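You operate a simulated robot arm through the tools that you are given. There is no shell and no other tool. Be economical: measure what you need, move in short steps, check, and stop when the job is done.

You are at the controls of a simulated robot arm. One attempt, no reset.

TASK
Open the right cupboard door, take the teal tin from the upper shelf of the teal cupboard and leave it in the orange tray, then shut the door. Then open the left cupboard door, take the orange cloth and leave it on the lower shelf of the teal cupboard, then shut the door. Then take the grey peg and leave it on the green-tipped board. Then count the yellow pegs on the top of the steel bench, then put as many of the brown pegs from the top of the steel bench on the cooling rack. Then open the damp drawer. Do these in the order given.

Only the result counts: the job must be done as asked and must still hold three seconds after the hand-in. Knocking over, shifting, dropping, spilling or breaking anything else fails it. Flat cloth is picked up by pressing the open fingertips on it (5 to 10 N) and closing them slowly along it; thin cloth reads only 2 to 8 mm in the jaws.

THE ROBOT
A 7-joint arm with a two-finger parallel gripper on a trunk, on a base that drives. Base frame: it is fixed to the floor where the robot stands at the start and does not move with it; the origin is under the middle of the robot, x ahead of it, y to its left, z up. Readings come in mm, rad, newtons and seconds.
With the tool pointing down near the work surface it reaches from about 100 to 580 mm from the robot's upright axis, wherever it stands. Its first joint turns from -2.007 to 2.007 rad. Places, roughly: brown peg (3x3x7 cm) [-6200, 900, 900]; cooling rack [-5600, -500, 900]; damp drawer [700, 3800, 600]; green-tipped board (26x6x3 cm) [800, 1100, 900]; grey peg (4x4x8 cm) [200, 5500, 700]; left cupboard door [900, 200, 1500]; lower shelf of the teal cupboard (26x66 cm) [1080, 60, 1180]; orange cloth (11x6x3 cm) [1100, 0, 600]; orange tray (16x15 cm) [-20, -500, 860]; right cupboard door [900, -100, 1500]; yellow peg (3x3x7 cm) [-6000, 1000, 900]. Payload 3.91 kg.
The TCP is the grasp point between the finger pads, 30 mm short of the fingertips. In the tool frame z runs along the fingers and y along their closing line. The gripper opens to 110 mm. The fingers are 20 mm wide and 10 mm thick; the gripper's body (48 by 112 mm) begins 55 mm behind the TCP.
Orientation is told as [roll, pitch, yaw] about the base's x, y, z axes, in that order, counted from this pose: with the fingers straight down and closing along the base's y, the tool's x points along the base's -x, its y along +y and its z along -z.

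THE INTERFACE
- The arm moves only by the tool arm_command. Its argument "deltas" is a list of rows, each a list of 7 numbers: the shift along the base's x, y, z in mm, then the turn, a rotation vector about the base's x, y, z in rad, then the gripper command, from -1 (fully open) to 1 (shut), values between in proportion. In form: [[dx, dy, dz, rx, ry, rz, hand], ...]. A call has 1 to 20 rows; each row is the pose to reach, as a shift and turn from the pose commanded when the call began. Each row takes 0.2 s and may step no farther than 50 mm and 0.15 rad from the row before; otherwise, or with a gripper value out of range, the whole call is refused. A pose out of reach is approached as far as the arm can. The call stops where the force on the tool passes 40 N (or 10 N more than at its start, if that is more) or the arm is blocked; 0.2 s more then pass. Each finger travels about 108 mm/s and halts on what it meets, pressing with about 41 N; the grip force reading is that of the motor and also rises with nothing between the fingers. The clock runs only during rows and for 0.2 s after the last one: add rows that repeat a pose to give the fingers time. It gives the time, the measured TCP pose, the force on the tool (base axes), the opening and the grip force at its end, in the units of the frame above (readings bear some noise), with the torque about the TCP (base axes, N m) and any sound that the robot's microphone picked up.
- Cameras (640 x 400 px; columns grow to the right, rows downward): "scene" is now at [15.3, 106.5, 1854.4]; the picture's right is [-0.46, -0.89, 0.00], its down [-0.51, 0.27, -0.82] and it looks along [0.73, -0.38, -0.57] (base axes); focal length 214 px, centre (320, 200). "wrist" rides on the gripper at [72, 17, -103] in the tool frame; the picture's right is [-0.23, 0.97, 0.00], its down [-0.76, -0.18, -0.62] and it looks along [-0.61, -0.14, 0.78] (tool axes); focal length 222 px, centre (320, 200). There is no depth. A picture from a camera that has moved, and an enlarged one, comes with that camera's place and axes in the base frame and with its lens. The place of the scene camera against the robot may be out by one fixed shift of up to 25 mm in any direction.
- grab_frame(camera): a new picture of that camera. It takes no simulated time.
- move_column(by): slides the trunk up (or, below 0, down) by that many mm; the arm and the scene camera ride with it, the base frame stays. It gives what a move gives, with no picture.
- steer(legs): drives the robot by 1 to 6 legs, each [ahead, turn to the left] in mm and rad, along the robot's own axes; the way and the turn of a leg run together, so that a leg with both is an arc; at most 1500 mm and 3.142 rad a leg. The arm and the cameras ride along, it lands a little off, and it stops where it bumps. It gives what a move gives.
- head_to(pan, tilt): turns the head with the scene camera to pan (to the left, within 2.705 rad either way) and tilt (down, from -0.506 to 1.204), counted from straight ahead of the robot. It gives what a move gives.
- zoom(camera, box): a new picture of the part [left, top, right, bottom] of that camera's present view, enlarged. It takes no simulated time.
- sign_off(): hands the job in; it is judged then, once.

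Work in short steps. Places have to be worked out from the pictures, the camera data and where the tool is seen: move nearer, look again, correct. Check each grasp and each placing, and mend what went wrong. You have 217 turns and 218 pictures in all, those below and enlarged ones among them. Open the gripper and draw the arm clear of the work before you hand the job in, unless the task says otherwise; then end with one line.

The tools are called after "Call:" as name(argument=value, ...) on one line, values as JSON. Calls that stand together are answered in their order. arm_command: Moves the arm, as the interface text tells. Its arguments: {"type":"object","properties":{"deltas":{"type":"array","items":{"type":"array","items":{"type":"number"}}}},"required":["deltas"]} The other tools are called the same way: move_column (by) slides the trunk up or down; steer (legs) drives the base; head_to (pan, tilt) turns the head that bears the scene camera; grab_frame (camera) takes a picture; zoom (camera, box) takes an enlarged picture of a part of a camera's view; sign_off () hands the job in.

At the start:

```text
clock: 0.0
position: [417.5, -126.5, 1678.7]
orientation: [0.0, 0.0, 0.001]
wrist_force: [-1.2, -0.2, -1.3]
wrist_torque: [0.03, 0.02, 0.07]
opening: 109.9
grasp_force: 0.0
trunk travel left (down, up): [-930.0, 60.0]
robot x, y, heading: [-0.2, -0.4, 0.003]
head pan, tilt: [-0.48, 0.611]
```

scene: 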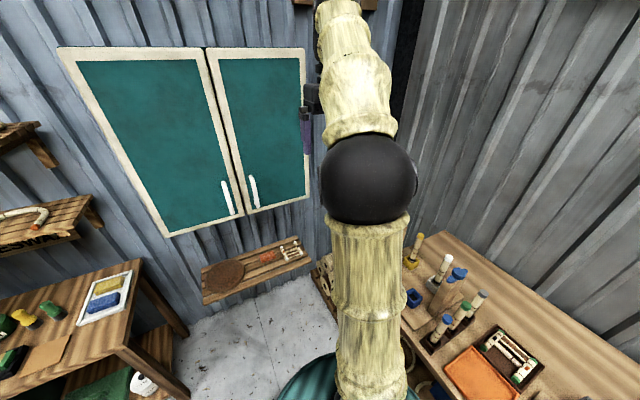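
wrist: 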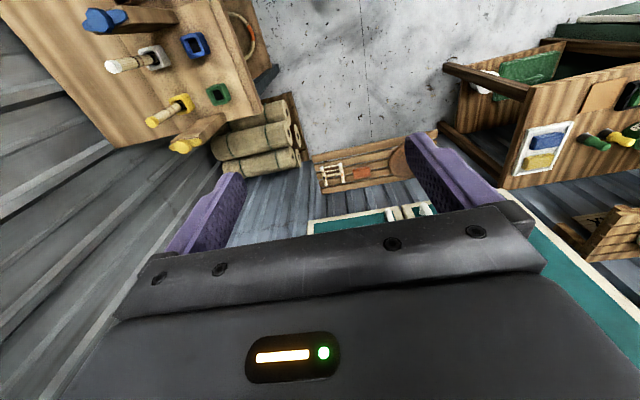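

I'll look closely at the cupboard handles and the bench before moving.

Call:
zoom(camera="scene", box=[180, 140, 340, 240])

Call:
zoom(camera="scene", box=[380, 220, 640, 400])

Call:
zoom(camera="scene", box=[190, 230, 350, 330])

```text
4.00 times, centred on (260, 190) of scene
camera zoom: at [15.3, 106.5, 1854.4], right [-0.46, -0.89, 0.0], down [-0.51, 0.27, -0.82], along [0.73, -0.38, -0.57], focal length 858 px, centre (560, 240)
```

zoom: 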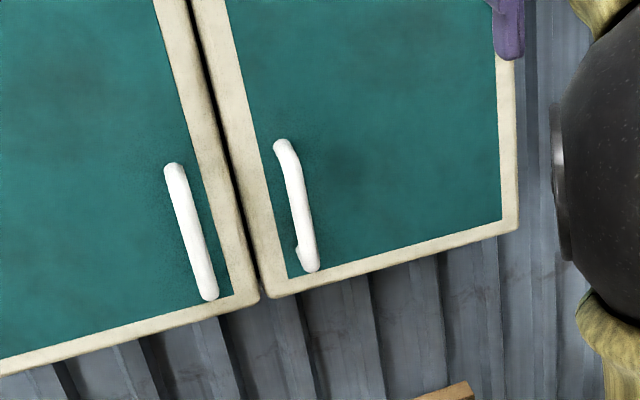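

```text
2.22 times, centred on (510, 310) of scene
camera zoom: at [15.3, 106.5, 1854.4], right [-0.46, -0.89, 0.0], down [-0.51, 0.27, -0.82], along [0.73, -0.38, -0.57], focal length 477 px, centre (-102, -44)
```

zoom: 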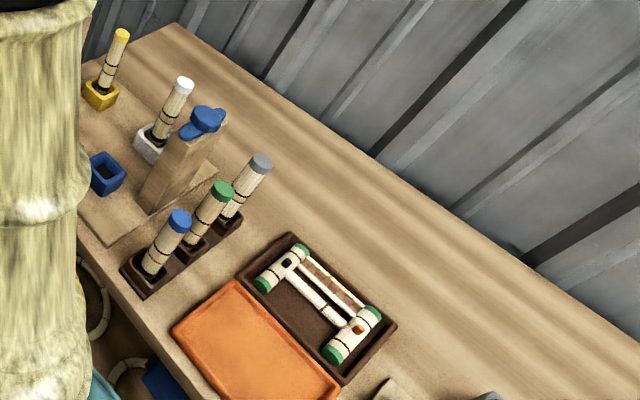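

```text
4.00 times, centred on (270, 280) of scene
camera zoom: at [15.3, 106.5, 1854.4], right [-0.46, -0.89, 0.0], down [-0.51, 0.27, -0.82], along [0.73, -0.38, -0.57], focal length 858 px, centre (520, -120)
```

zoom: 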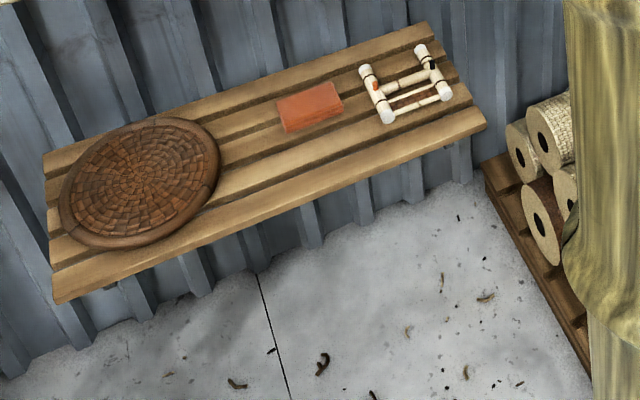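

The handles are vertical bars, roughly at x≈870, z 1255–1415, with the right one at y≈-6 and the left at y≈108. I'll turn the fingers to point forward and lower the trunk to handle height.

Call:
arm_command(deltas=[[0, 10, 0, 0, -0.145, 0, -1], [0, 20, 0, 0, -0.29, 0, -1], [0, 30, 0, 0, -0.435, 0, -1], [0, 40, 0, 0, -0.58, 0, -1], [0, 50, 0, 0, -0.725, 0, -1], [0, 60, 0, 0, -0.87, 0, -1], [0, 70, 0, 0, -1.015, 0, -1], [0, 80, 0, 0, -1.16, 0, -1], [0, 90, 0, 0, -1.305, 0, -1], [0, 100, 0, 0, -1.45, 0, -1], [0, 120, 0, 0, -1.5708, 0, -1], [0, 120, 0, 0, -1.5708, 0, -1]])

Call:
move_column(by=-340)

Call:
head_to(pan=0, tilt=0.3)

Call:
grab_frame(camera="scene")

Call:
grab_frame(camera="wrist")

```text
clock: 2.8
position: [485.9, 34.9, 1599.6]
orientation: [-1.026, -1.276, 1.236]
wrist_force: [1.0, -0.1, 0.2]
wrist_torque: [-0.01, 0.01, 0.03]
opening: 110.1
grasp_force: 0.1
out of reach, approached as far as the arm can: row 6, 7, 8, 9, 10, 11, 12
trunk travel left (down, up): [-930.0, 60.0]
robot x, y, heading: [-0.9, -2.9, 0.001]
head pan, tilt: [-0.48, 0.611]
stopped in row 12: the arm was blocked; the commanded pose is now the measured one
```

```text
clock: 6.1
position: [487.4, 34.4, 1259.9]
orientation: [-1.029, -1.274, 1.238]
wrist_force: [0.1, -0.7, -0.4]
wrist_torque: [0.03, -0.02, 0.0]
opening: 110.0
grasp_force: 0.0
trunk travel left (down, up): [-590.0, 400.0]
robot x, y, heading: [-1.6, -1.0, 0.002]
head pan, tilt: [-0.48, 0.611]
```

```text
clock: 7.0
position: [486.7, 34.5, 1259.1]
orientation: [-1.028, -1.274, 1.238]
wrist_force: [-0.1, 0.1, 0.1]
wrist_torque: [0.01, 0.04, 0.0]
opening: 109.8
grasp_force: 0.0
trunk travel left (down, up): [-590.0, 400.0]
robot x, y, heading: [-0.2, -1.0, -0.006]
head pan, tilt: [0.0, 0.3]
```

```text
212 pictures are left
camera scene: at [30.5, 147.1, 1542.9], right [0.0, -1.0, 0.0], down [-0.3, 0.0, -0.96], along [0.96, 0.0, -0.3], focal length 214 px, centre (320, 200)
```

scene: 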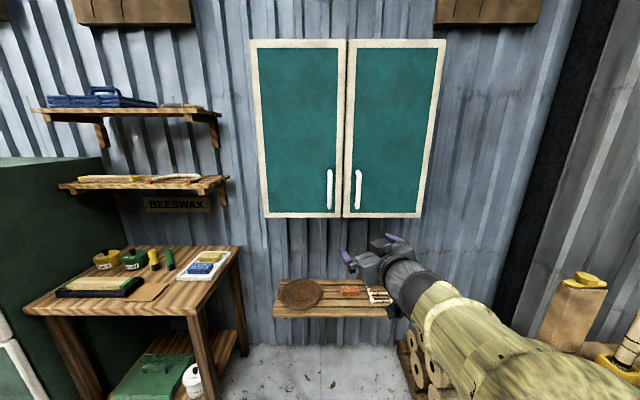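

```text
211 pictures are left
camera wrist: at [374.1, 11.2, 1201.4], right [-0.19, 0.98, -0.03], down [-0.49, -0.07, 0.87], along [0.85, 0.18, 0.5], focal length 222 px, centre (320, 200)
```

wrist: 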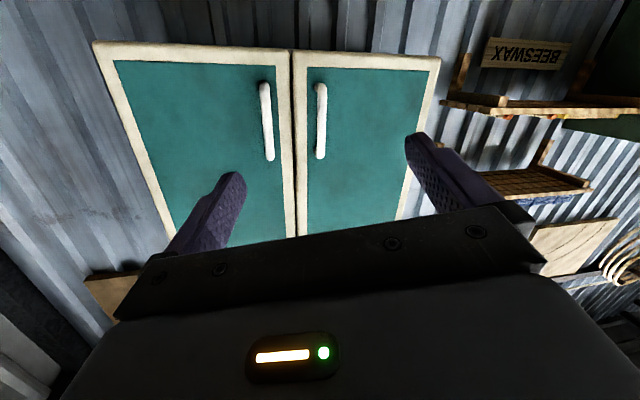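

Triangulating puts the right handle near y≈-3 and z≈1230–1390. Next I straighten the gripper, centre it on the handle and move forward.

Call:
arm_command(deltas=[[20, -10, 20, 0.09, -0.042, -0.067, -1], [40, -20, 40, 0.18, -0.084, -0.133, -1], [60, -37, 50, 0.27, -0.125, -0.2, -1], [100, -37, 50, 0.27, -0.125, -0.2, -1], [140, -37, 50, 0.27, -0.125, -0.2, -1], [180, -37, 50, 0.27, -0.125, -0.2, -1], [180, -37, 50, 0.27, -0.125, -0.2, -1]])

Call:
grab_frame(camera="wrist")

Call:
grab_frame(camera="scene")

```text
clock: 8.7
position: [639.8, 12.2, 1313.1]
orientation: [-1.345, -1.569, 1.354]
wrist_force: [0.7, 2.1, 0.3]
wrist_torque: [-0.05, -0.01, -0.11]
opening: 110.1
grasp_force: 0.0
out of reach, approached as far as the arm can: row 6, 7
trunk travel left (down, up): [-590.0, 400.0]
robot x, y, heading: [2.0, 2.4, 0.003]
head pan, tilt: [0.0, 0.3]
```

```text
210 pictures are left
camera wrist: at [534.6, 27.7, 1241.4], right [-0.01, 0.97, 0.22], down [-0.62, -0.18, 0.76], along [0.78, -0.13, 0.61], focal length 222 px, centre (320, 200)
```

wrist: 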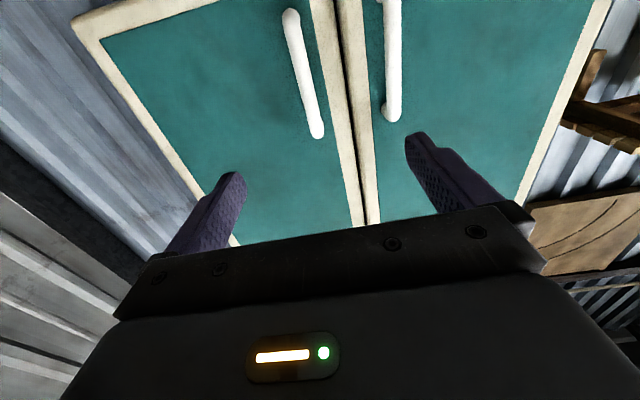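

```text
209 pictures are left
camera scene: at [30.5, 152.7, 1542.2], right [0.0, -1.0, 0.0], down [-0.3, 0.0, -0.96], along [0.96, 0.0, -0.3], focal length 214 px, centre (320, 200)
```

scene: 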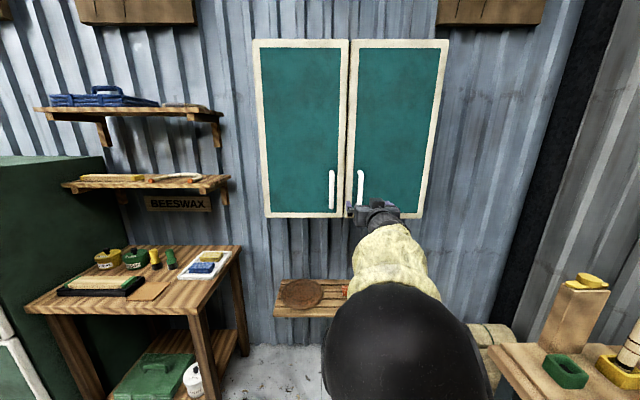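

The arm's forward limit at this height is x≈640, and the handle is at about [890, -3, 1226–1385]. I'll pull back 100 mm, drive ahead 300 mm and look again.

Call:
arm_command(deltas=[[-40, -5, 0, 0, 0, 0, -1], [-80, -10, -5, 0, 0, 0, -1], [-110, -15, -8, 0, 0, 0, -1], [-110, -15, -8, 0, 0, 0, -1]])

Call:
steer(legs=[[300, 0]])

Call:
grab_frame(camera="wrist")

Call:
grab_frame(camera="scene")

```text
clock: 9.7
position: [530.1, -10.7, 1306.7]
orientation: [1.296, -1.572, -1.286]
wrist_force: [-0.4, 0.1, 0.0]
wrist_torque: [0.0, 0.02, 0.0]
opening: 110.1
grasp_force: 0.0
trunk travel left (down, up): [-590.0, 400.0]
robot x, y, heading: [0.8, 0.9, -0.003]
head pan, tilt: [0.0, 0.3]
```

```text
clock: 11.7
position: [831.6, -11.5, 1308.1]
orientation: [1.303, -1.569, -1.296]
wrist_force: [-0.2, 0.1, -0.5]
wrist_torque: [-0.01, 0.0, 0.0]
opening: 110.2
grasp_force: 0.0
trunk travel left (down, up): [-590.0, 400.0]
robot x, y, heading: [302.9, 1.3, -0.003]
head pan, tilt: [0.0, 0.3]
```

```text
208 pictures are left
camera wrist: at [726.6, 4.8, 1234.1], right [-0.01, 0.97, 0.23], down [-0.62, -0.18, 0.76], along [0.78, -0.14, 0.61], focal length 222 px, centre (320, 200)
```

wrist: 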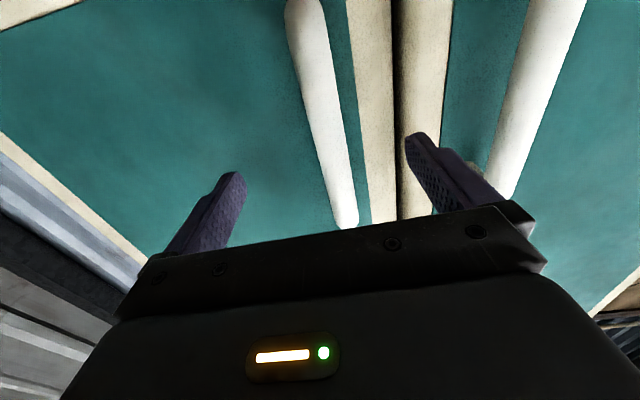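

```text
207 pictures are left
camera scene: at [332.0, 147.0, 1542.9], right [0.0, -1.0, 0.0], down [-0.3, 0.0, -0.95], along [0.95, 0.0, -0.3], focal length 214 px, centre (320, 200)
```

scene: 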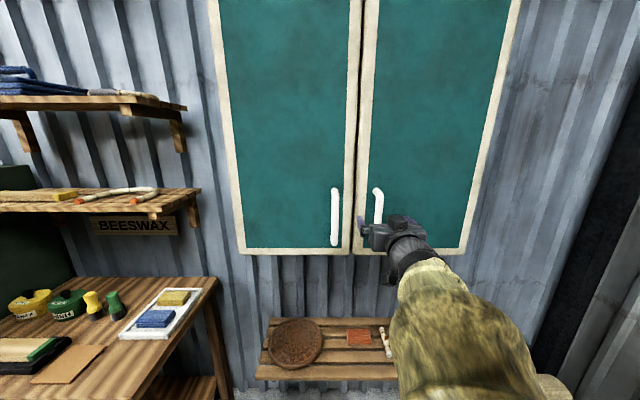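

The handle is centred at y≈-5 and the fingers straddle it. I'll move forward 50 mm with a small y correction and close on the bar.

Call:
arm_command(deltas=[[15, 6, 0, 0, 0, 0, -1], [30, 6, 0, 0, 0, 0, -1], [42, 6, 0, 0, 0, 0, -1], [52, 6, 0, 0, 0, 0, -1], [52, 6, 0, 0, 0, 0, -0.3], [52, 6, 0, 0, 0, 0, 0.3], [52, 6, 0, 0, 0, 0, 1], [52, 6, 0, 0, 0, 0, 1], [52, 6, 0, 0, 0, 0, 1]])

Call:
grab_frame(camera="wrist")

```text
clock: 13.7
position: [877.1, -1.7, 1309.7]
orientation: [-2.793, -1.564, 2.807]
wrist_force: [-32.7, 11.8, 0.2]
wrist_torque: [0.3, -0.78, 0.11]
opening: 19.7
grasp_force: 45.0
trunk travel left (down, up): [-590.0, 400.0]
robot x, y, heading: [298.7, -0.7, -0.003]
head pan, tilt: [0.0, 0.3]
```

```text
206 pictures are left
camera wrist: at [772.9, 14.0, 1236.7], right [-0.01, 0.97, 0.23], down [-0.63, -0.18, 0.76], along [0.78, -0.13, 0.61], focal length 222 px, centre (320, 200)
```

wrist: 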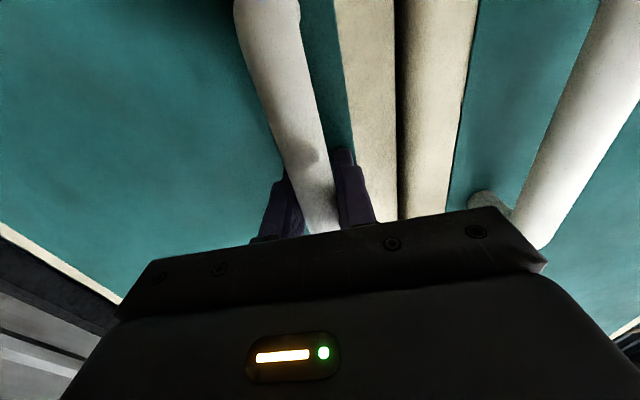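

The bar is gripped: opening 19.7 mm, tips touching the door face at x≈907. I'll pull along the arc around the hinge at about (925, -285).

Call:
arm_command(deltas=[[-4, 0, 0, 0, 0, 0, 1], [-14, -3, 0, 0, 0, 0.05, 1], [-28, -6, 0, 0, 0, 0.1, 1], [-42, -10, 0, 0, 0, 0.15, 1], [-55, -15, 0, 0, 0, 0.2, 1], [-68, -20, 0, 0, 0, 0.25, 1], [-81, -26, 0, 0, 0, 0.3, 1], [-81, -26, 0, 0, 0, 0.3, 1]])

Call:
grab_frame(camera="scene")

```text
clock: 15.5
position: [797.8, -29.9, 1310.4]
orientation: [-2.667, -1.567, 2.973]
wrist_force: [-6.2, 9.4, 21.3]
wrist_torque: [0.13, -0.01, -0.06]
opening: 19.7
grasp_force: 44.9
trunk travel left (down, up): [-590.0, 400.0]
robot x, y, heading: [300.7, 0.7, -0.004]
head pan, tilt: [0.0, 0.3]
```

```text
205 pictures are left
camera scene: at [328.0, 149.2, 1542.9], right [0.0, -1.0, 0.0], down [-0.29, 0.0, -0.96], along [0.96, 0.0, -0.29], focal length 214 px, centre (320, 200)
```

scene: 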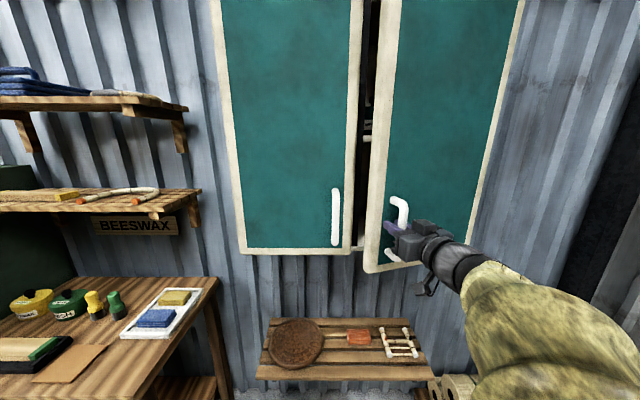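

The door is swinging. I'll continue along the arc.

Call:
arm_command(deltas=[[-12, -7, 0, 0, 0, 0.05, 1], [-25, -14, 0, 0, 0, 0.1, 1], [-37, -22, 0, 0, 0, 0.15, 1], [-49, -30, 0, 0, 0, 0.2, 1], [-60, -39, 0, 0, 0, 0.25, 1], [-70, -49, 0, 0, 0, 0.3, 1], [-80, -59, 0, 0, 0, 0.35, 1], [-90, -69, 0, 0, 0, 0.4, 1], [-99, -80, 0, 0, 0, 0.45, 1], [-108, -92, 0, 0, 0, 0.5, 1], [-108, -92, 0, 0, 0, 0.5, 1]])

Call:
grab_frame(camera="scene")

```text
clock: 17.1
position: [721.8, -88.4, 1310.4]
orientation: [-2.883, -1.562, -2.762]
wrist_force: [-7.2, 3.2, 9.9]
wrist_torque: [-0.13, 0.83, -0.86]
opening: 19.8
grasp_force: 45.0
trunk travel left (down, up): [-590.0, 400.0]
robot x, y, heading: [299.0, -2.9, 0.0]
head pan, tilt: [0.0, 0.3]
stopped in row 7: the force on the tool passed its limit (the readings are from after the stop); the commanded pose is now the measured one
```

```text
204 pictures are left
camera scene: at [329.2, 148.5, 1542.2], right [0.0, -1.0, 0.0], down [-0.29, 0.0, -0.96], along [0.96, 0.0, -0.29], focal length 214 px, centre (320, 200)
```

scene: 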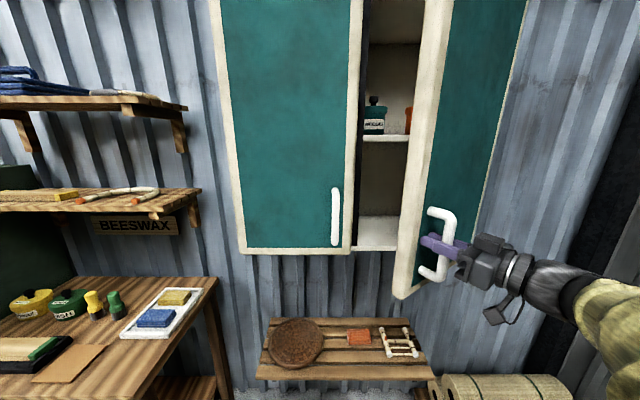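

Fitting the three pose readings gives the hinge at (934, -285) and a radius of 289. I'll continue opening with less wrist turn, letting the bar pivot in the pads.

Call:
arm_command(deltas=[[-7, -8, 0, 0, 0, 0.03, 1], [-14, -17, 0, 0, 0, 0.06, 1], [-22, -29, 0, 0, 0, 0.1, 1], [-31, -41, 0, 0, 0, 0.15, 1], [-38, -53, 0, 0, 0, 0.2, 1], [-46, -66, 0, 0, 0, 0.25, 1], [-52, -79, 0, 0, 0, 0.3, 1], [-57, -92, 0, 0, 0, 0.35, 1], [-62, -106, 0, 0, 0, 0.4, 1], [-67, -120, 0, 0, 0, 0.45, 1], [-70, -134, 0, 0, 0, 0.5, 1], [-73, -148, 0, 0, 0, 0.55, 1]])

Call:
grab_frame(camera="scene")

```text
clock: 19.7
position: [645.3, -239.4, 1310.9]
orientation: [-2.791, -1.561, -2.299]
wrist_force: [-32.0, 3.5, -10.1]
wrist_torque: [0.29, -0.01, -0.57]
opening: 19.6
grasp_force: 44.8
trunk travel left (down, up): [-590.0, 400.0]
robot x, y, heading: [299.9, -0.2, 0.0]
head pan, tilt: [0.0, 0.3]
```

```text
203 pictures are left
camera scene: at [325.0, 147.2, 1543.0], right [0.0, -1.0, 0.0], down [-0.29, 0.0, -0.96], along [0.96, 0.0, -0.29], focal length 214 px, centre (320, 200)
```

scene: 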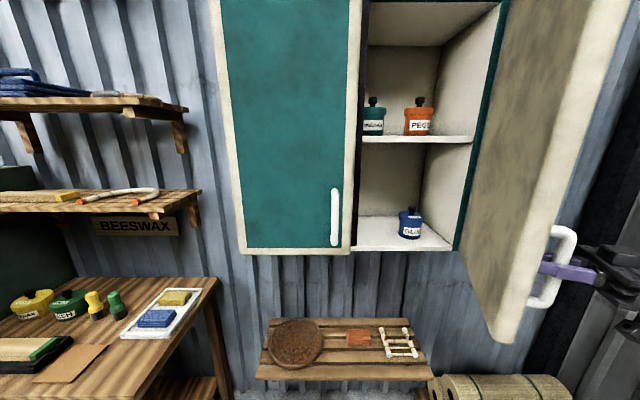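

The door is about 70° open and the teal tin is visible on the upper shelf. I'll pull a bit more towards 85–90°.

Call:
arm_command(deltas=[[-2, -14, 0, 0, 0, 0.0, 1], [-3, -29, 0, 0, 0, 0.0, 1], [-4, -43, 0, 0, 0, 0.0, 1], [-4, -57, 0, 0, 0, 0.03, 1], [-3, -71, 0, 0, 0, 0.06, 1], [-2, -86, 0, 0, 0, 0.1, 1], [-2, -86, 0, 0, 0, 0.1, 1]])

Call:
grab_frame(camera="scene")

```text
clock: 21.3
position: [643.4, -325.5, 1310.6]
orientation: [-2.574, -1.559, -2.417]
wrist_force: [-25.1, -3.3, 15.1]
wrist_torque: [0.92, 0.02, -0.29]
opening: 19.7
grasp_force: 45.4
trunk travel left (down, up): [-590.0, 400.0]
robot x, y, heading: [300.8, -3.2, -0.0]
head pan, tilt: [0.0, 0.3]
```

```text
202 pictures are left
camera scene: at [325.2, 146.5, 1543.3], right [0.0, -1.0, 0.0], down [-0.29, 0.0, -0.96], along [0.96, 0.0, -0.29], focal length 214 px, centre (320, 200)
```

scene: 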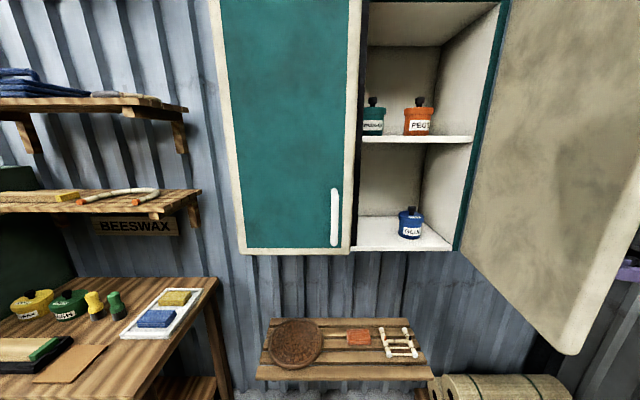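

The door is about 88° open. I'll release the bar and check the wrist view before withdrawing.

Call:
arm_command(deltas=[[0, 0, 0, 0, 0, 0, 0], [0, 0, 0, 0, 0, 0, -1], [0, 0, 0, 0, 0, 0, -1], [0, 0, 0, 0, 0, 0, -1]])

Call:
grab_frame(camera="wrist")

Call:
head_to(pan=-0.6, tilt=0.4)

Call:
grab_frame(camera="scene")

```text
clock: 22.3
position: [650.0, -324.8, 1307.1]
orientation: [3.09, -1.565, -1.8]
wrist_force: [-0.2, 0.5, -0.2]
wrist_torque: [0.03, 0.0, -0.01]
opening: 109.9
grasp_force: 0.2
trunk travel left (down, up): [-590.0, 400.0]
robot x, y, heading: [302.5, -0.7, -0.003]
head pan, tilt: [0.0, 0.3]
```

```text
201 pictures are left
camera wrist: at [603.1, -418.5, 1233.9], right [-0.94, 0.27, 0.23], down [0.0, -0.65, 0.76], along [0.35, 0.71, 0.61], focal length 222 px, centre (320, 200)
```

wrist: 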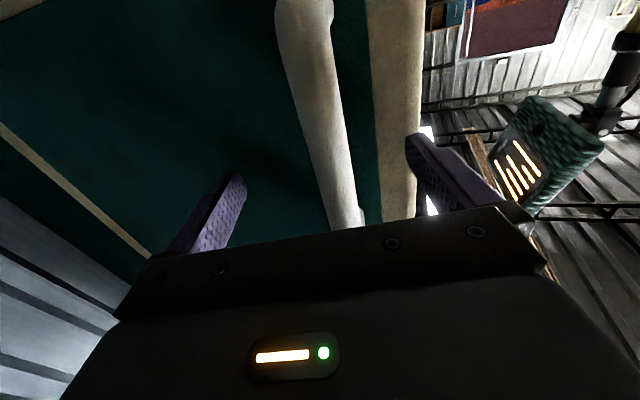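

```text
clock: 23.3
position: [649.3, -324.4, 1307.3]
orientation: [3.095, -1.564, -1.802]
wrist_force: [1.5, 0.2, 0.7]
wrist_torque: [0.02, 0.04, 0.01]
opening: 109.7
grasp_force: 0.1
trunk travel left (down, up): [-590.0, 400.0]
robot x, y, heading: [299.0, 0.1, -0.004]
head pan, tilt: [-0.6, 0.4]
```

```text
200 pictures are left
camera scene: at [314.4, 94.6, 1533.7], right [-0.57, -0.82, 0.0], down [-0.32, 0.22, -0.92], along [0.76, -0.52, -0.39], focal length 214 px, centre (320, 200)
```

scene: 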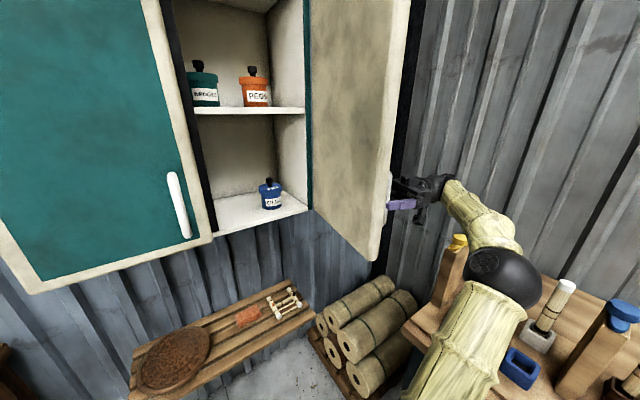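

The fingers point along (0.27, 0.96). I'll back off the bar, then move around the door's free edge and turn back to face forward.

Call:
arm_command(deltas=[[-6, -18, 0, 0, 0, 0, -1], [-12, -36, 0, 0, 0, 0, -1], [-18, -54, 0, 0, 0, 0, -1], [-45, -66, 0, 0, 0, 0, -1], [-85, -70, 0, 0, 0, 0, -1], [-125, -70, 0, 0, 0, 0, -1], [-150, -60, 0, 0, 0, -0.1, -1], [-160, -40, 0, 0, 0, -0.22, -1], [-165, -15, 0, 0, 0, -0.35, -1], [-165, 10, 0, 0, 0, -0.48, -1], [-165, 40, 0, 0, 0, -0.61, -1], [-165, 70, 0, 0, 0, -0.74, -1], [-165, 100, 0, 0, 0, -0.87, -1], [-160, 130, 0, 0, 0, -1.0, -1], [-160, 160, 0, 0, 0, -1.13, -1], [-160, 190, 0, 0, 0, -1.28, -1]])

Call:
grab_frame(camera="scene")

```text
clock: 26.1
position: [596.1, -278.0, 1304.4]
orientation: [2.933, -1.561, -2.459]
wrist_force: [2.0, 0.0, -0.6]
wrist_torque: [0.0, 0.01, 0.05]
opening: 110.1
grasp_force: 0.1
out of reach, approached as far as the arm can: row 4, 5, 6, 10, 11, 12, 13
trunk travel left (down, up): [-590.0, 400.0]
robot x, y, heading: [297.8, -2.3, -0.003]
head pan, tilt: [-0.6, 0.4]
stopped in row 13: the force on the tool passed its limit (the readings are from after the stop); the commanded pose is now the measured one
```

```text
199 pictures are left
camera scene: at [319.5, 94.7, 1533.5], right [-0.57, -0.82, 0.0], down [-0.33, 0.22, -0.92], along [0.76, -0.52, -0.39], focal length 214 px, centre (320, 200)
```

scene: 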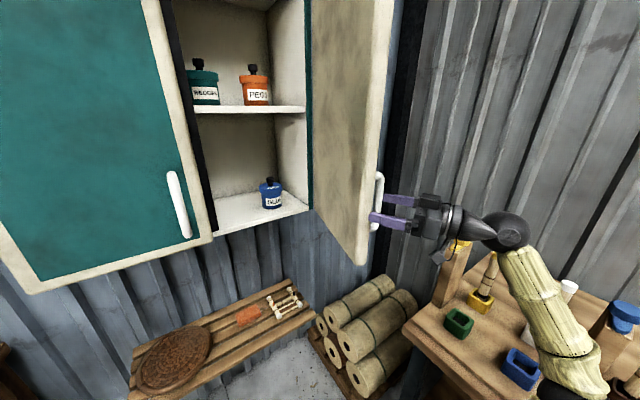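

The gripper stopped near the door's free edge because the arm is too folded. I'll check exactly where the fingers are relative to the handle.

Call:
zoom(camera="scene", box=[320, 150, 480, 250])

Call:
grab_frame(camera="wrist")

```text
4.00 times, centred on (400, 200) of scene
camera zoom: at [319.5, 94.7, 1533.5], right [-0.57, -0.82, 0.0], down [-0.33, 0.22, -0.92], along [0.76, -0.52, -0.39], focal length 858 px, centre (0, 200)
```

zoom: 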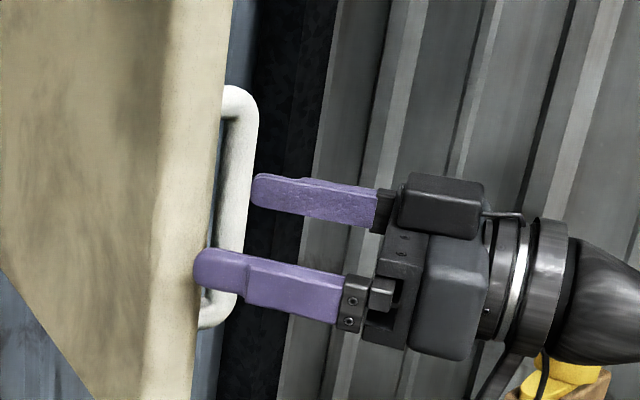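

```text
197 pictures are left
camera wrist: at [495.3, -309.7, 1230.7], right [-0.45, 0.86, 0.23], down [-0.48, -0.45, 0.75], along [0.76, 0.23, 0.61], focal length 222 px, centre (320, 200)
```

wrist: 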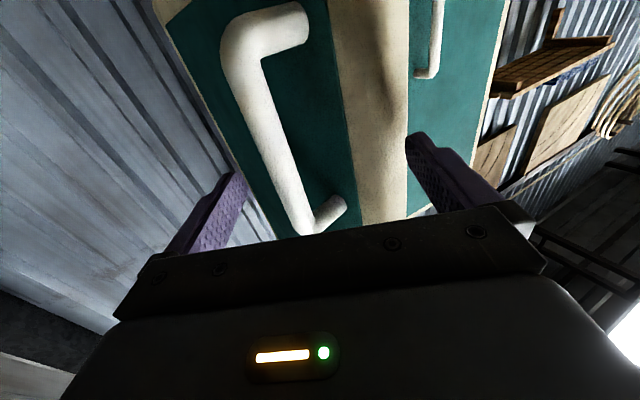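

The fingers straddle the door edge and handle and point along (0.89, 0.46). Driving the base straight back should slide them off cleanly.

Call:
steer(legs=[[-220, 0]])

Call:
grab_frame(camera="scene")

```text
clock: 27.7
position: [371.2, -279.1, 1305.8]
orientation: [-3.124, -1.555, -2.687]
wrist_force: [-0.2, 0.2, -0.9]
wrist_torque: [0.0, 0.0, 0.05]
opening: 110.1
grasp_force: 0.1
trunk travel left (down, up): [-590.0, 400.0]
robot x, y, heading: [82.1, 0.9, 0.001]
head pan, tilt: [-0.6, 0.4]
```

```text
196 pictures are left
camera scene: at [96.1, 95.0, 1533.7], right [-0.57, -0.82, 0.0], down [-0.32, 0.22, -0.92], along [0.76, -0.52, -0.39], focal length 214 px, centre (320, 200)
```

scene: 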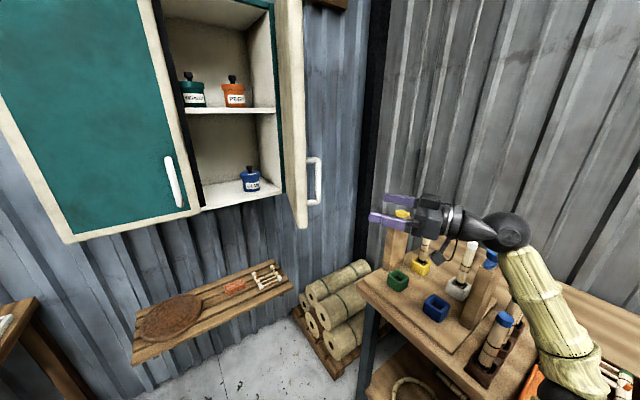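

The door is well open and clear. Next I bring the arm forward and centred, then roll the gripper 180° so the wrist camera rides on top. That will clear the shelf and the bench later.

Call:
arm_command(deltas=[[20, 20, 0, 0, 0, -0.1, -1], [40, 50, 0, 0, 0, -0.2, -1], [60, 80, 0, 0, 0, -0.3, -1], [80, 110, 0, 0, 0, -0.4, -1], [100, 140, 0, 0, 0, -0.475, -1], [120, 170, 0, 0, 0, -0.475, -1], [120, 170, 0, 0, 0, -0.475, -1]])

Call:
arm_command(deltas=[[0, 0, 0, 0.15, 0, 0, -1], [0, 0, 0, 0.3, 0, 0, -1], [0, 0, 0, 0.45, 0, 0, -1], [0, 0, 0, 0.6, 0, 0, -1], [0, 0, 0, 0.75, 0, 0, -1], [0, 0, 0, 0.9, 0, 0, -1], [0, 0, 0, 1.05, 0, 0, -1], [0, 0, 0, 1.2, 0, 0, -1], [0, 0, 0, 1.35, 0, 0, -1], [0, 0, 0, 1.5, 0, 0, -1], [0, 0, 0, 1.5708, 0, 0, -1], [0, 0, 0, 1.5708, 0, 0, -1]])

Call:
grab_frame(camera="wrist")

```text
clock: 29.3
position: [492.4, -110.1, 1305.6]
orientation: [-3.103, -1.556, 3.099]
wrist_force: [0.7, -0.1, -0.6]
wrist_torque: [0.02, 0.02, 0.0]
opening: 109.9
grasp_force: 0.1
out of reach, approached as far as the arm can: row 1, 2
trunk travel left (down, up): [-590.0, 400.0]
robot x, y, heading: [81.0, 0.7, -0.006]
head pan, tilt: [-0.6, 0.4]
```

```text
clock: 31.9
position: [491.9, -109.3, 1304.7]
orientation: [1.564, 0.002, -1.587]
wrist_force: [-1.3, 0.3, -0.6]
wrist_torque: [0.02, 0.01, 0.0]
opening: 110.0
grasp_force: 0.0
trunk travel left (down, up): [-590.0, 400.0]
robot x, y, heading: [85.6, 1.0, -0.004]
head pan, tilt: [-0.6, 0.4]
```

```text
195 pictures are left
camera wrist: at [388.4, -34.9, 1322.7], right [0.0, -0.23, 0.97], down [-0.64, -0.75, -0.18], along [0.77, -0.62, -0.15], focal length 222 px, centre (320, 200)
```

wrist: 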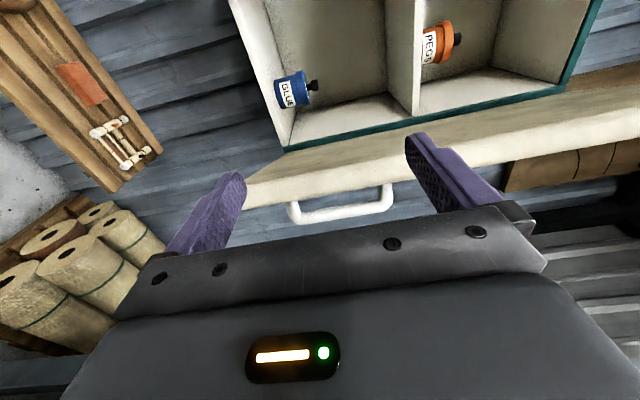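

The first quarter turn worked, so I'll do the second and raise the trunk to the upper shelf.

Call:
arm_command(deltas=[[0, 0, 0, 0.15, 0, 0, -1], [0, 10, 0, 0.3, 0, 0, -1], [0, 20, 0, 0.45, 0, 0, -1], [0, 30, 0, 0.6, 0, 0, -1], [0, 40, 0, 0.75, 0, 0, -1], [0, 50, 0, 0.9, 0, 0, -1], [0, 60, 0, 1.05, 0, 0, -1], [0, 70, 0, 1.2, 0, 0, -1], [0, 80, 0, 1.35, 0, 0, -1], [0, 90, 0, 1.5, 0, 0, -1], [0, 90, 0, 1.5708, 0, 0, -1], [0, 90, 0, 1.5708, 0, 0, -1]])

Call:
move_column(by=280)

Call:
grab_frame(camera="wrist")

Call:
head_to(pan=-0.3, tilt=0.35)

Call:
grab_frame(camera="scene")

```text
clock: 34.0
position: [592.3, -208.3, 1263.2]
orientation: [1.674, 0.928, -1.304]
wrist_force: [-40.1, 13.4, -7.5]
wrist_torque: [0.12, 1.77, 2.15]
opening: 110.1
grasp_force: 0.1
out of reach, approached as far as the arm can: row 2, 3, 4, 5, 6, 7, 8, 9, 10
trunk travel left (down, up): [-590.0, 400.0]
robot x, y, heading: [84.9, -0.7, -0.004]
head pan, tilt: [-0.6, 0.4]
stopped in row 10: the force on the tool passed its limit (the readings are from after the stop); the commanded pose is now the measured one
```

```text
clock: 34.4
position: [594.0, -206.7, 1263.0]
orientation: [1.667, 0.932, -1.305]
wrist_force: [-22.9, 8.3, 1.3]
wrist_torque: [0.07, 1.01, 1.24]
opening: 110.2
grasp_force: 0.0
trunk travel left (down, up): [-591.0, 399.0]
robot x, y, heading: [82.7, 0.0, 0.0]
head pan, tilt: [-0.6, 0.4]
stopped: the force on the tool passed its limit (the readings are from after the stop); the commanded pose is now the measured one
```

```text
194 pictures are left
camera wrist: at [481.6, -197.5, 1325.1], right [0.15, -0.91, 0.4], down [-0.51, -0.41, -0.75], along [0.85, -0.09, -0.53], focal length 222 px, centre (320, 200)
```

wrist: 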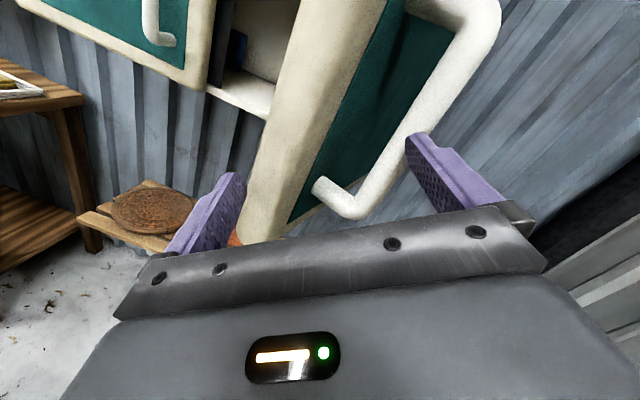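

```text
clock: 35.2
position: [594.1, -207.3, 1263.5]
orientation: [1.666, 0.933, -1.308]
wrist_force: [-32.8, 12.8, 3.3]
wrist_torque: [0.62, 1.26, 1.78]
opening: 110.2
grasp_force: 0.1
trunk travel left (down, up): [-591.0, 399.0]
robot x, y, heading: [83.4, -0.7, -0.005]
head pan, tilt: [-0.3, 0.351]
```

```text
193 pictures are left
camera scene: at [103.1, 122.4, 1539.4], right [-0.3, -0.95, 0.0], down [-0.32, 0.1, -0.94], along [0.9, -0.28, -0.34], focal length 214 px, centre (320, 200)
```

scene: 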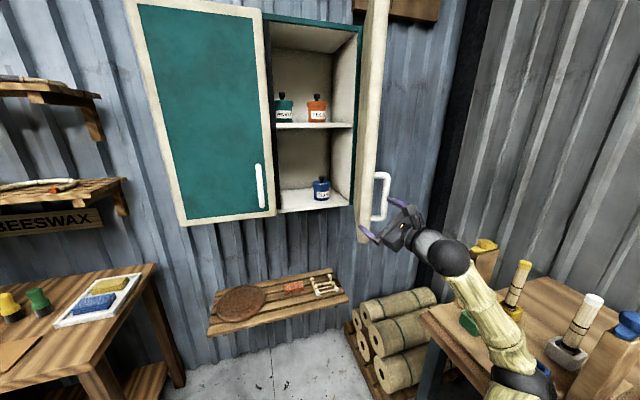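

The arm drifted and is now touching the door's edge. I'll back off along -x and finish the remaining 0.6 rad of roll there.

Call:
steer(legs=[[-150, 0]])

Call:
arm_command(deltas=[[-20, 0, 20, 0.12, 0, -0.05, -1], [-40, 0, 40, 0.24, 0, -0.1, -1], [-60, 0, 60, 0.36, 0, -0.15, -1], [-70, 0, 70, 0.48, 0, -0.18, -1], [-70, 0, 70, 0.6, 0, -0.18, -1], [-70, 0, 70, 0.6, 0, -0.18, -1]])

Call:
grab_frame(camera="wrist")

Call:
grab_frame(camera="scene")

```text
clock: 36.5
position: [448.6, -207.6, 1260.1]
orientation: [1.658, 0.935, -1.313]
wrist_force: [-0.4, -0.3, 0.3]
wrist_torque: [0.02, -0.01, -0.01]
opening: 109.6
grasp_force: 0.0
trunk travel left (down, up): [-591.0, 399.0]
robot x, y, heading: [-65.5, -1.7, 0.004]
head pan, tilt: [-0.3, 0.351]
```

```text
clock: 37.9
position: [461.3, -342.5, 1168.8]
orientation: [2.143, 1.342, -0.925]
wrist_force: [-0.5, -0.4, -0.4]
wrist_torque: [0.03, 0.01, 0.01]
opening: 110.0
grasp_force: 0.1
out of reach, approached as far as the arm can: row 1, 2, 3, 4, 5, 6
trunk travel left (down, up): [-591.0, 399.0]
robot x, y, heading: [-72.6, -0.2, 0.002]
head pan, tilt: [-0.3, 0.351]
```

```text
192 pictures are left
camera wrist: at [348.4, -354.5, 1230.4], right [0.09, -1.0, -0.04], down [-0.52, -0.02, -0.85], along [0.85, 0.1, -0.52], focal length 222 px, centre (320, 200)
```

wrist: 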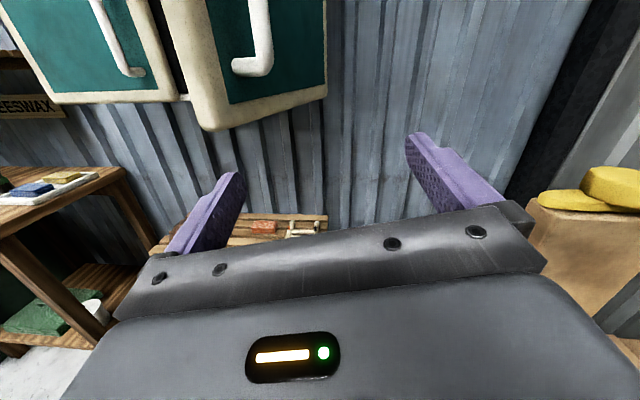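

```text
191 pictures are left
camera scene: at [-40.5, 127.1, 1539.5], right [-0.29, -0.96, 0.01], down [-0.33, 0.1, -0.94], along [0.9, -0.28, -0.34], focal length 214 px, centre (320, 200)
```

scene: 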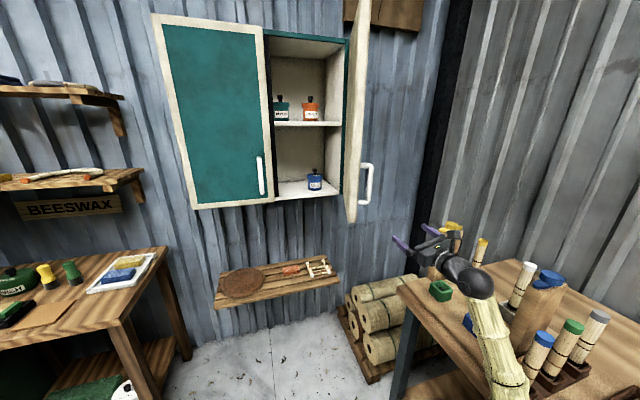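

In this branch the flipped pose is only reachable far to the right, so a wrist limit is in the way. I'll unwind and try rolling the opposite direction.

Call:
arm_command(deltas=[[-5, 10, 10, -0.15, 0, 0, -1], [-10, 20, 20, -0.3, 0, 0, -1], [-15, 30, 30, -0.45, 0, 0, -1], [-20, 45, 40, -0.6, 0, 0, -1], [-25, 60, 50, -0.75, 0, 0, -1], [-30, 75, 60, -0.9, 0, 0, -1], [-35, 90, 70, -1.05, 0, 0, -1], [-40, 105, 80, -1.2, 0, 0, -1], [-45, 120, 90, -1.35, 0, 0, -1], [-50, 135, 100, -1.5, 0, 0, -1], [-55, 150, 110, -1.65, 0, 0, -1], [-60, 165, 120, -1.8, 0, 0, -1], [-65, 180, 130, -1.95, 0, 0, -1], [-70, 195, 130, -2.1, 0, 0, -1], [-70, 210, 130, -2.25, 0, 0, -1], [-70, 225, 130, -2.4, 0, 0, -1], [-70, 230, 130, -2.55, 0, 0, -1], [-70, 230, 130, -2.7, 0, 0, -1], [-70, 230, 130, -2.85, 0, 0, -1], [-70, 230, 130, -3.0, 0, 0, -1]])

Call:
arm_command(deltas=[[0, 0, 0, -0.15, 0, 0, -1], [0, 0, 0, -0.3, 0, 0, -1], [0, 0, 0, -0.45, 0, 0, -1], [0, 0, 0, -0.6, 0, 0, -1], [0, 0, 0, -0.75, 0, 0, -1], [0, 0, 0, -0.9, 0, 0, -1], [0, 0, 0, -1.05, 0, 0, -1], [0, 0, 0, -1.2, 0, 0, -1], [0, 0, 0, -1.35, 0, 0, -1], [0, 0, 0, -1.5, 0, 0, -1]])

Call:
grab_frame(camera="wrist")

```text
clock: 42.1
position: [384.7, -114.1, 1296.8]
orientation: [-0.331, -1.428, 0.27]
wrist_force: [-0.3, 0.4, -0.1]
wrist_torque: [0.01, -0.04, -0.02]
opening: 109.8
grasp_force: 0.1
trunk travel left (down, up): [-591.0, 399.0]
robot x, y, heading: [-71.5, 4.6, 0.005]
head pan, tilt: [-0.3, 0.351]
```

```text
clock: 44.3
position: [384.8, -113.8, 1297.7]
orientation: [-1.626, -0.032, 1.435]
wrist_force: [0.5, -0.6, -0.2]
wrist_torque: [-0.01, 0.01, -0.01]
opening: 110.2
grasp_force: 0.1
trunk travel left (down, up): [-591.0, 399.0]
robot x, y, heading: [-69.6, -1.9, 0.003]
head pan, tilt: [-0.3, 0.351]
```

```text
190 pictures are left
camera wrist: at [272.1, -171.0, 1273.1], right [0.09, 0.25, -0.96], down [-0.52, 0.84, 0.17], along [0.85, 0.49, 0.2], focal length 222 px, centre (320, 200)
```

wrist: 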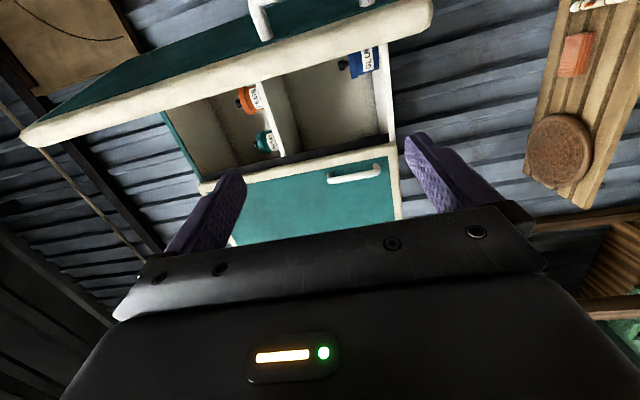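

Negative roll works so far. I'll continue the remaining quarter turn.

Call:
arm_command(deltas=[[0, 0, 0, -0.14, 0, 0, -1], [0, 0, 0, -0.28, 0, 0, -1], [0, 0, 0, -0.42, 0, 0, -1], [0, 0, 0, -0.56, 0, 0, -1], [0, 0, 0, -0.7, 0, 0, -1], [0, 0, 0, -0.84, 0, 0, -1], [0, 0, 0, -0.98, 0, 0, -1], [0, 0, 0, -1.12, 0, 0, -1], [0, 0, 0, -1.26, 0, 0, -1], [0, 0, 0, -1.4, 0, 0, -1], [0, 0, 0, -1.54, 0, 0, -1], [0, 0, 0, -1.57, 0, 0, -1]])

Call:
grab_frame(camera="wrist")

```text
clock: 46.9
position: [383.7, -114.2, 1297.1]
orientation: [-2.956, 1.43, 0.244]
wrist_force: [0.4, 1.1, 0.5]
wrist_torque: [0.02, -0.02, 0.0]
opening: 110.2
grasp_force: 0.0
trunk travel left (down, up): [-591.0, 399.0]
robot x, y, heading: [-65.7, 1.2, 0.004]
head pan, tilt: [-0.3, 0.351]
```

```text
189 pictures are left
camera wrist: at [272.0, -138.9, 1355.1], right [0.09, -0.96, -0.25], down [-0.52, 0.17, -0.84], along [0.85, 0.2, -0.49], focal length 222 px, centre (320, 200)
```

wrist: 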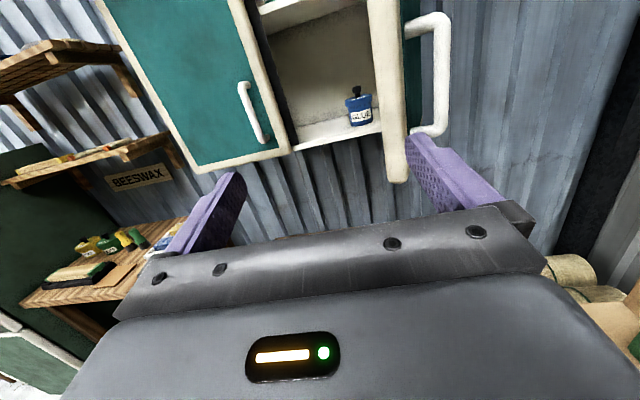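

Flipped, with the tool pitched up by 0.14. I'll level it and raise the trunk, then look at the upper shelf.

Call:
arm_command(deltas=[[0, 20, 0, 0, 0.07, -0.03, -1], [0, 40, 0, 0, 0.14, -0.05, -1], [0, 40, 0, 0, 0.14, -0.05, -1]])

Call:
move_column(by=300)

Call:
steer(legs=[[350, 0]])

Call:
grab_frame(camera="wrist")

Call:
grab_frame(camera="scene")

```text
clock: 47.7
position: [385.8, -73.6, 1297.2]
orientation: [-1.506, 1.539, 1.641]
wrist_force: [0.0, -0.6, 0.2]
wrist_torque: [0.03, -0.02, 0.0]
opening: 110.0
grasp_force: 0.1
trunk travel left (down, up): [-591.0, 399.0]
robot x, y, heading: [-67.7, 1.1, 0.0]
head pan, tilt: [-0.3, 0.351]
```

```text
clock: 50.7
position: [385.9, -73.6, 1597.0]
orientation: [-1.527, 1.539, 1.621]
wrist_force: [-0.4, -0.1, 0.0]
wrist_torque: [0.02, 0.01, 0.02]
opening: 109.7
grasp_force: 0.1
trunk travel left (down, up): [-891.0, 99.0]
robot x, y, heading: [-67.3, -0.4, 0.003]
head pan, tilt: [-0.3, 0.351]
```

```text
clock: 53.0
position: [735.6, -79.6, 1597.3]
orientation: [-1.507, 1.536, 1.629]
wrist_force: [0.6, 0.6, -0.2]
wrist_torque: [0.0, 0.03, 0.0]
opening: 110.0
grasp_force: 0.1
trunk travel left (down, up): [-891.0, 99.0]
robot x, y, heading: [284.8, -0.2, -0.006]
head pan, tilt: [-0.3, 0.351]
```

```text
188 pictures are left
camera wrist: at [631.0, -98.6, 1669.0], right [-0.01, -0.97, -0.26], down [-0.62, 0.21, -0.75], along [0.78, 0.16, -0.6], focal length 222 px, centre (320, 200)
```

wrist: 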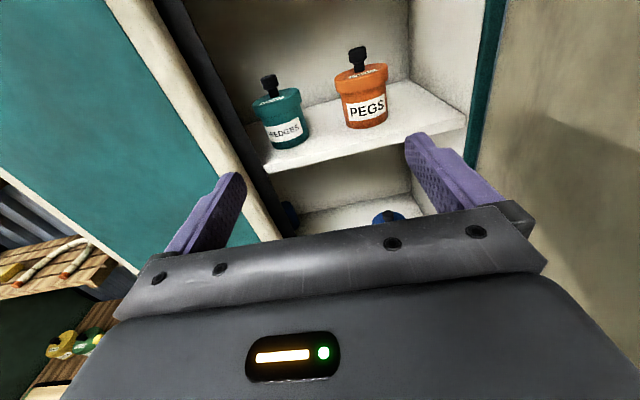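

```text
187 pictures are left
camera scene: at [309.9, 118.8, 1839.4], right [-0.3, -0.95, 0.0], down [-0.33, 0.1, -0.94], along [0.89, -0.28, -0.34], focal length 214 px, centre (320, 200)
```

scene: 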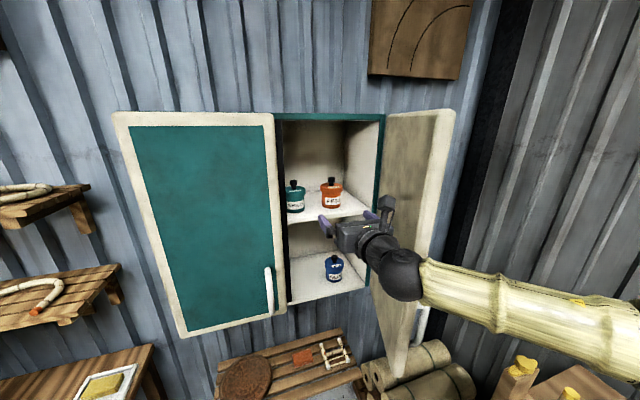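

The tin (WEDGES) triangulates to about [1005, -8], body mid-height z≈1567, with the shelf at z≈1529. I'll line up in front at x≈830 and look again.

Call:
arm_command(deltas=[[15, 20, -5, 0, 0.017, 0, -1], [35, 45, -12, 0, 0.034, 0, -1], [60, 72, -20, 0, 0.034, 0, -0.85], [85, 72, -25, 0, 0.034, 0, -0.85], [85, 72, -25, 0, 0.034, 0, -0.85]])

Call:
grab_frame(camera="wrist")

Call:
zoom(camera="scene", box=[240, 150, 400, 250])

```text
clock: 54.2
position: [818.9, -6.2, 1572.4]
orientation: [-0.744, 1.524, 2.394]
wrist_force: [-0.1, 0.3, 0.0]
wrist_torque: [0.0, 0.0, -0.03]
opening: 101.8
grasp_force: 0.1
trunk travel left (down, up): [-891.0, 99.0]
robot x, y, heading: [279.7, -1.8, -0.005]
head pan, tilt: [-0.3, 0.351]
```

```text
186 pictures are left
camera wrist: at [716.0, -25.0, 1647.0], right [-0.01, -0.97, -0.26], down [-0.65, 0.21, -0.73], along [0.76, 0.16, -0.63], focal length 222 px, centre (320, 200)
```

wrist: 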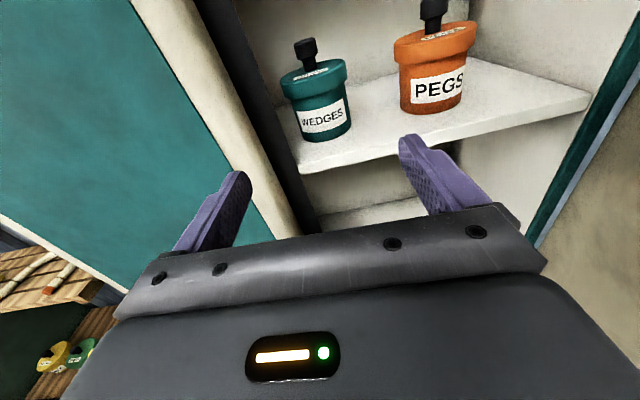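

```text
4.00 times, centred on (320, 200) of scene
camera zoom: at [308.0, 119.5, 1839.4], right [-0.3, -0.95, 0.0], down [-0.33, 0.1, -0.94], along [0.9, -0.28, -0.34], focal length 858 px, centre (320, 200)
```

zoom: 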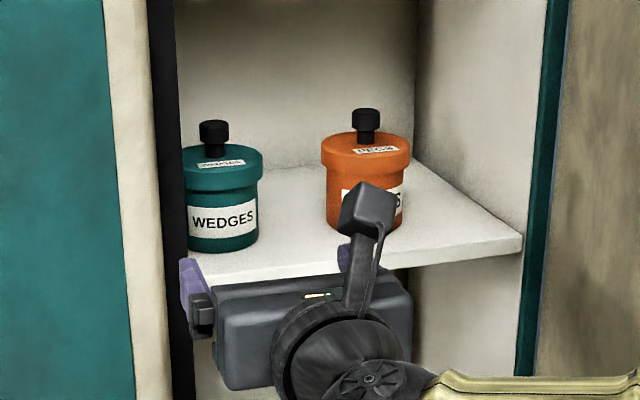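

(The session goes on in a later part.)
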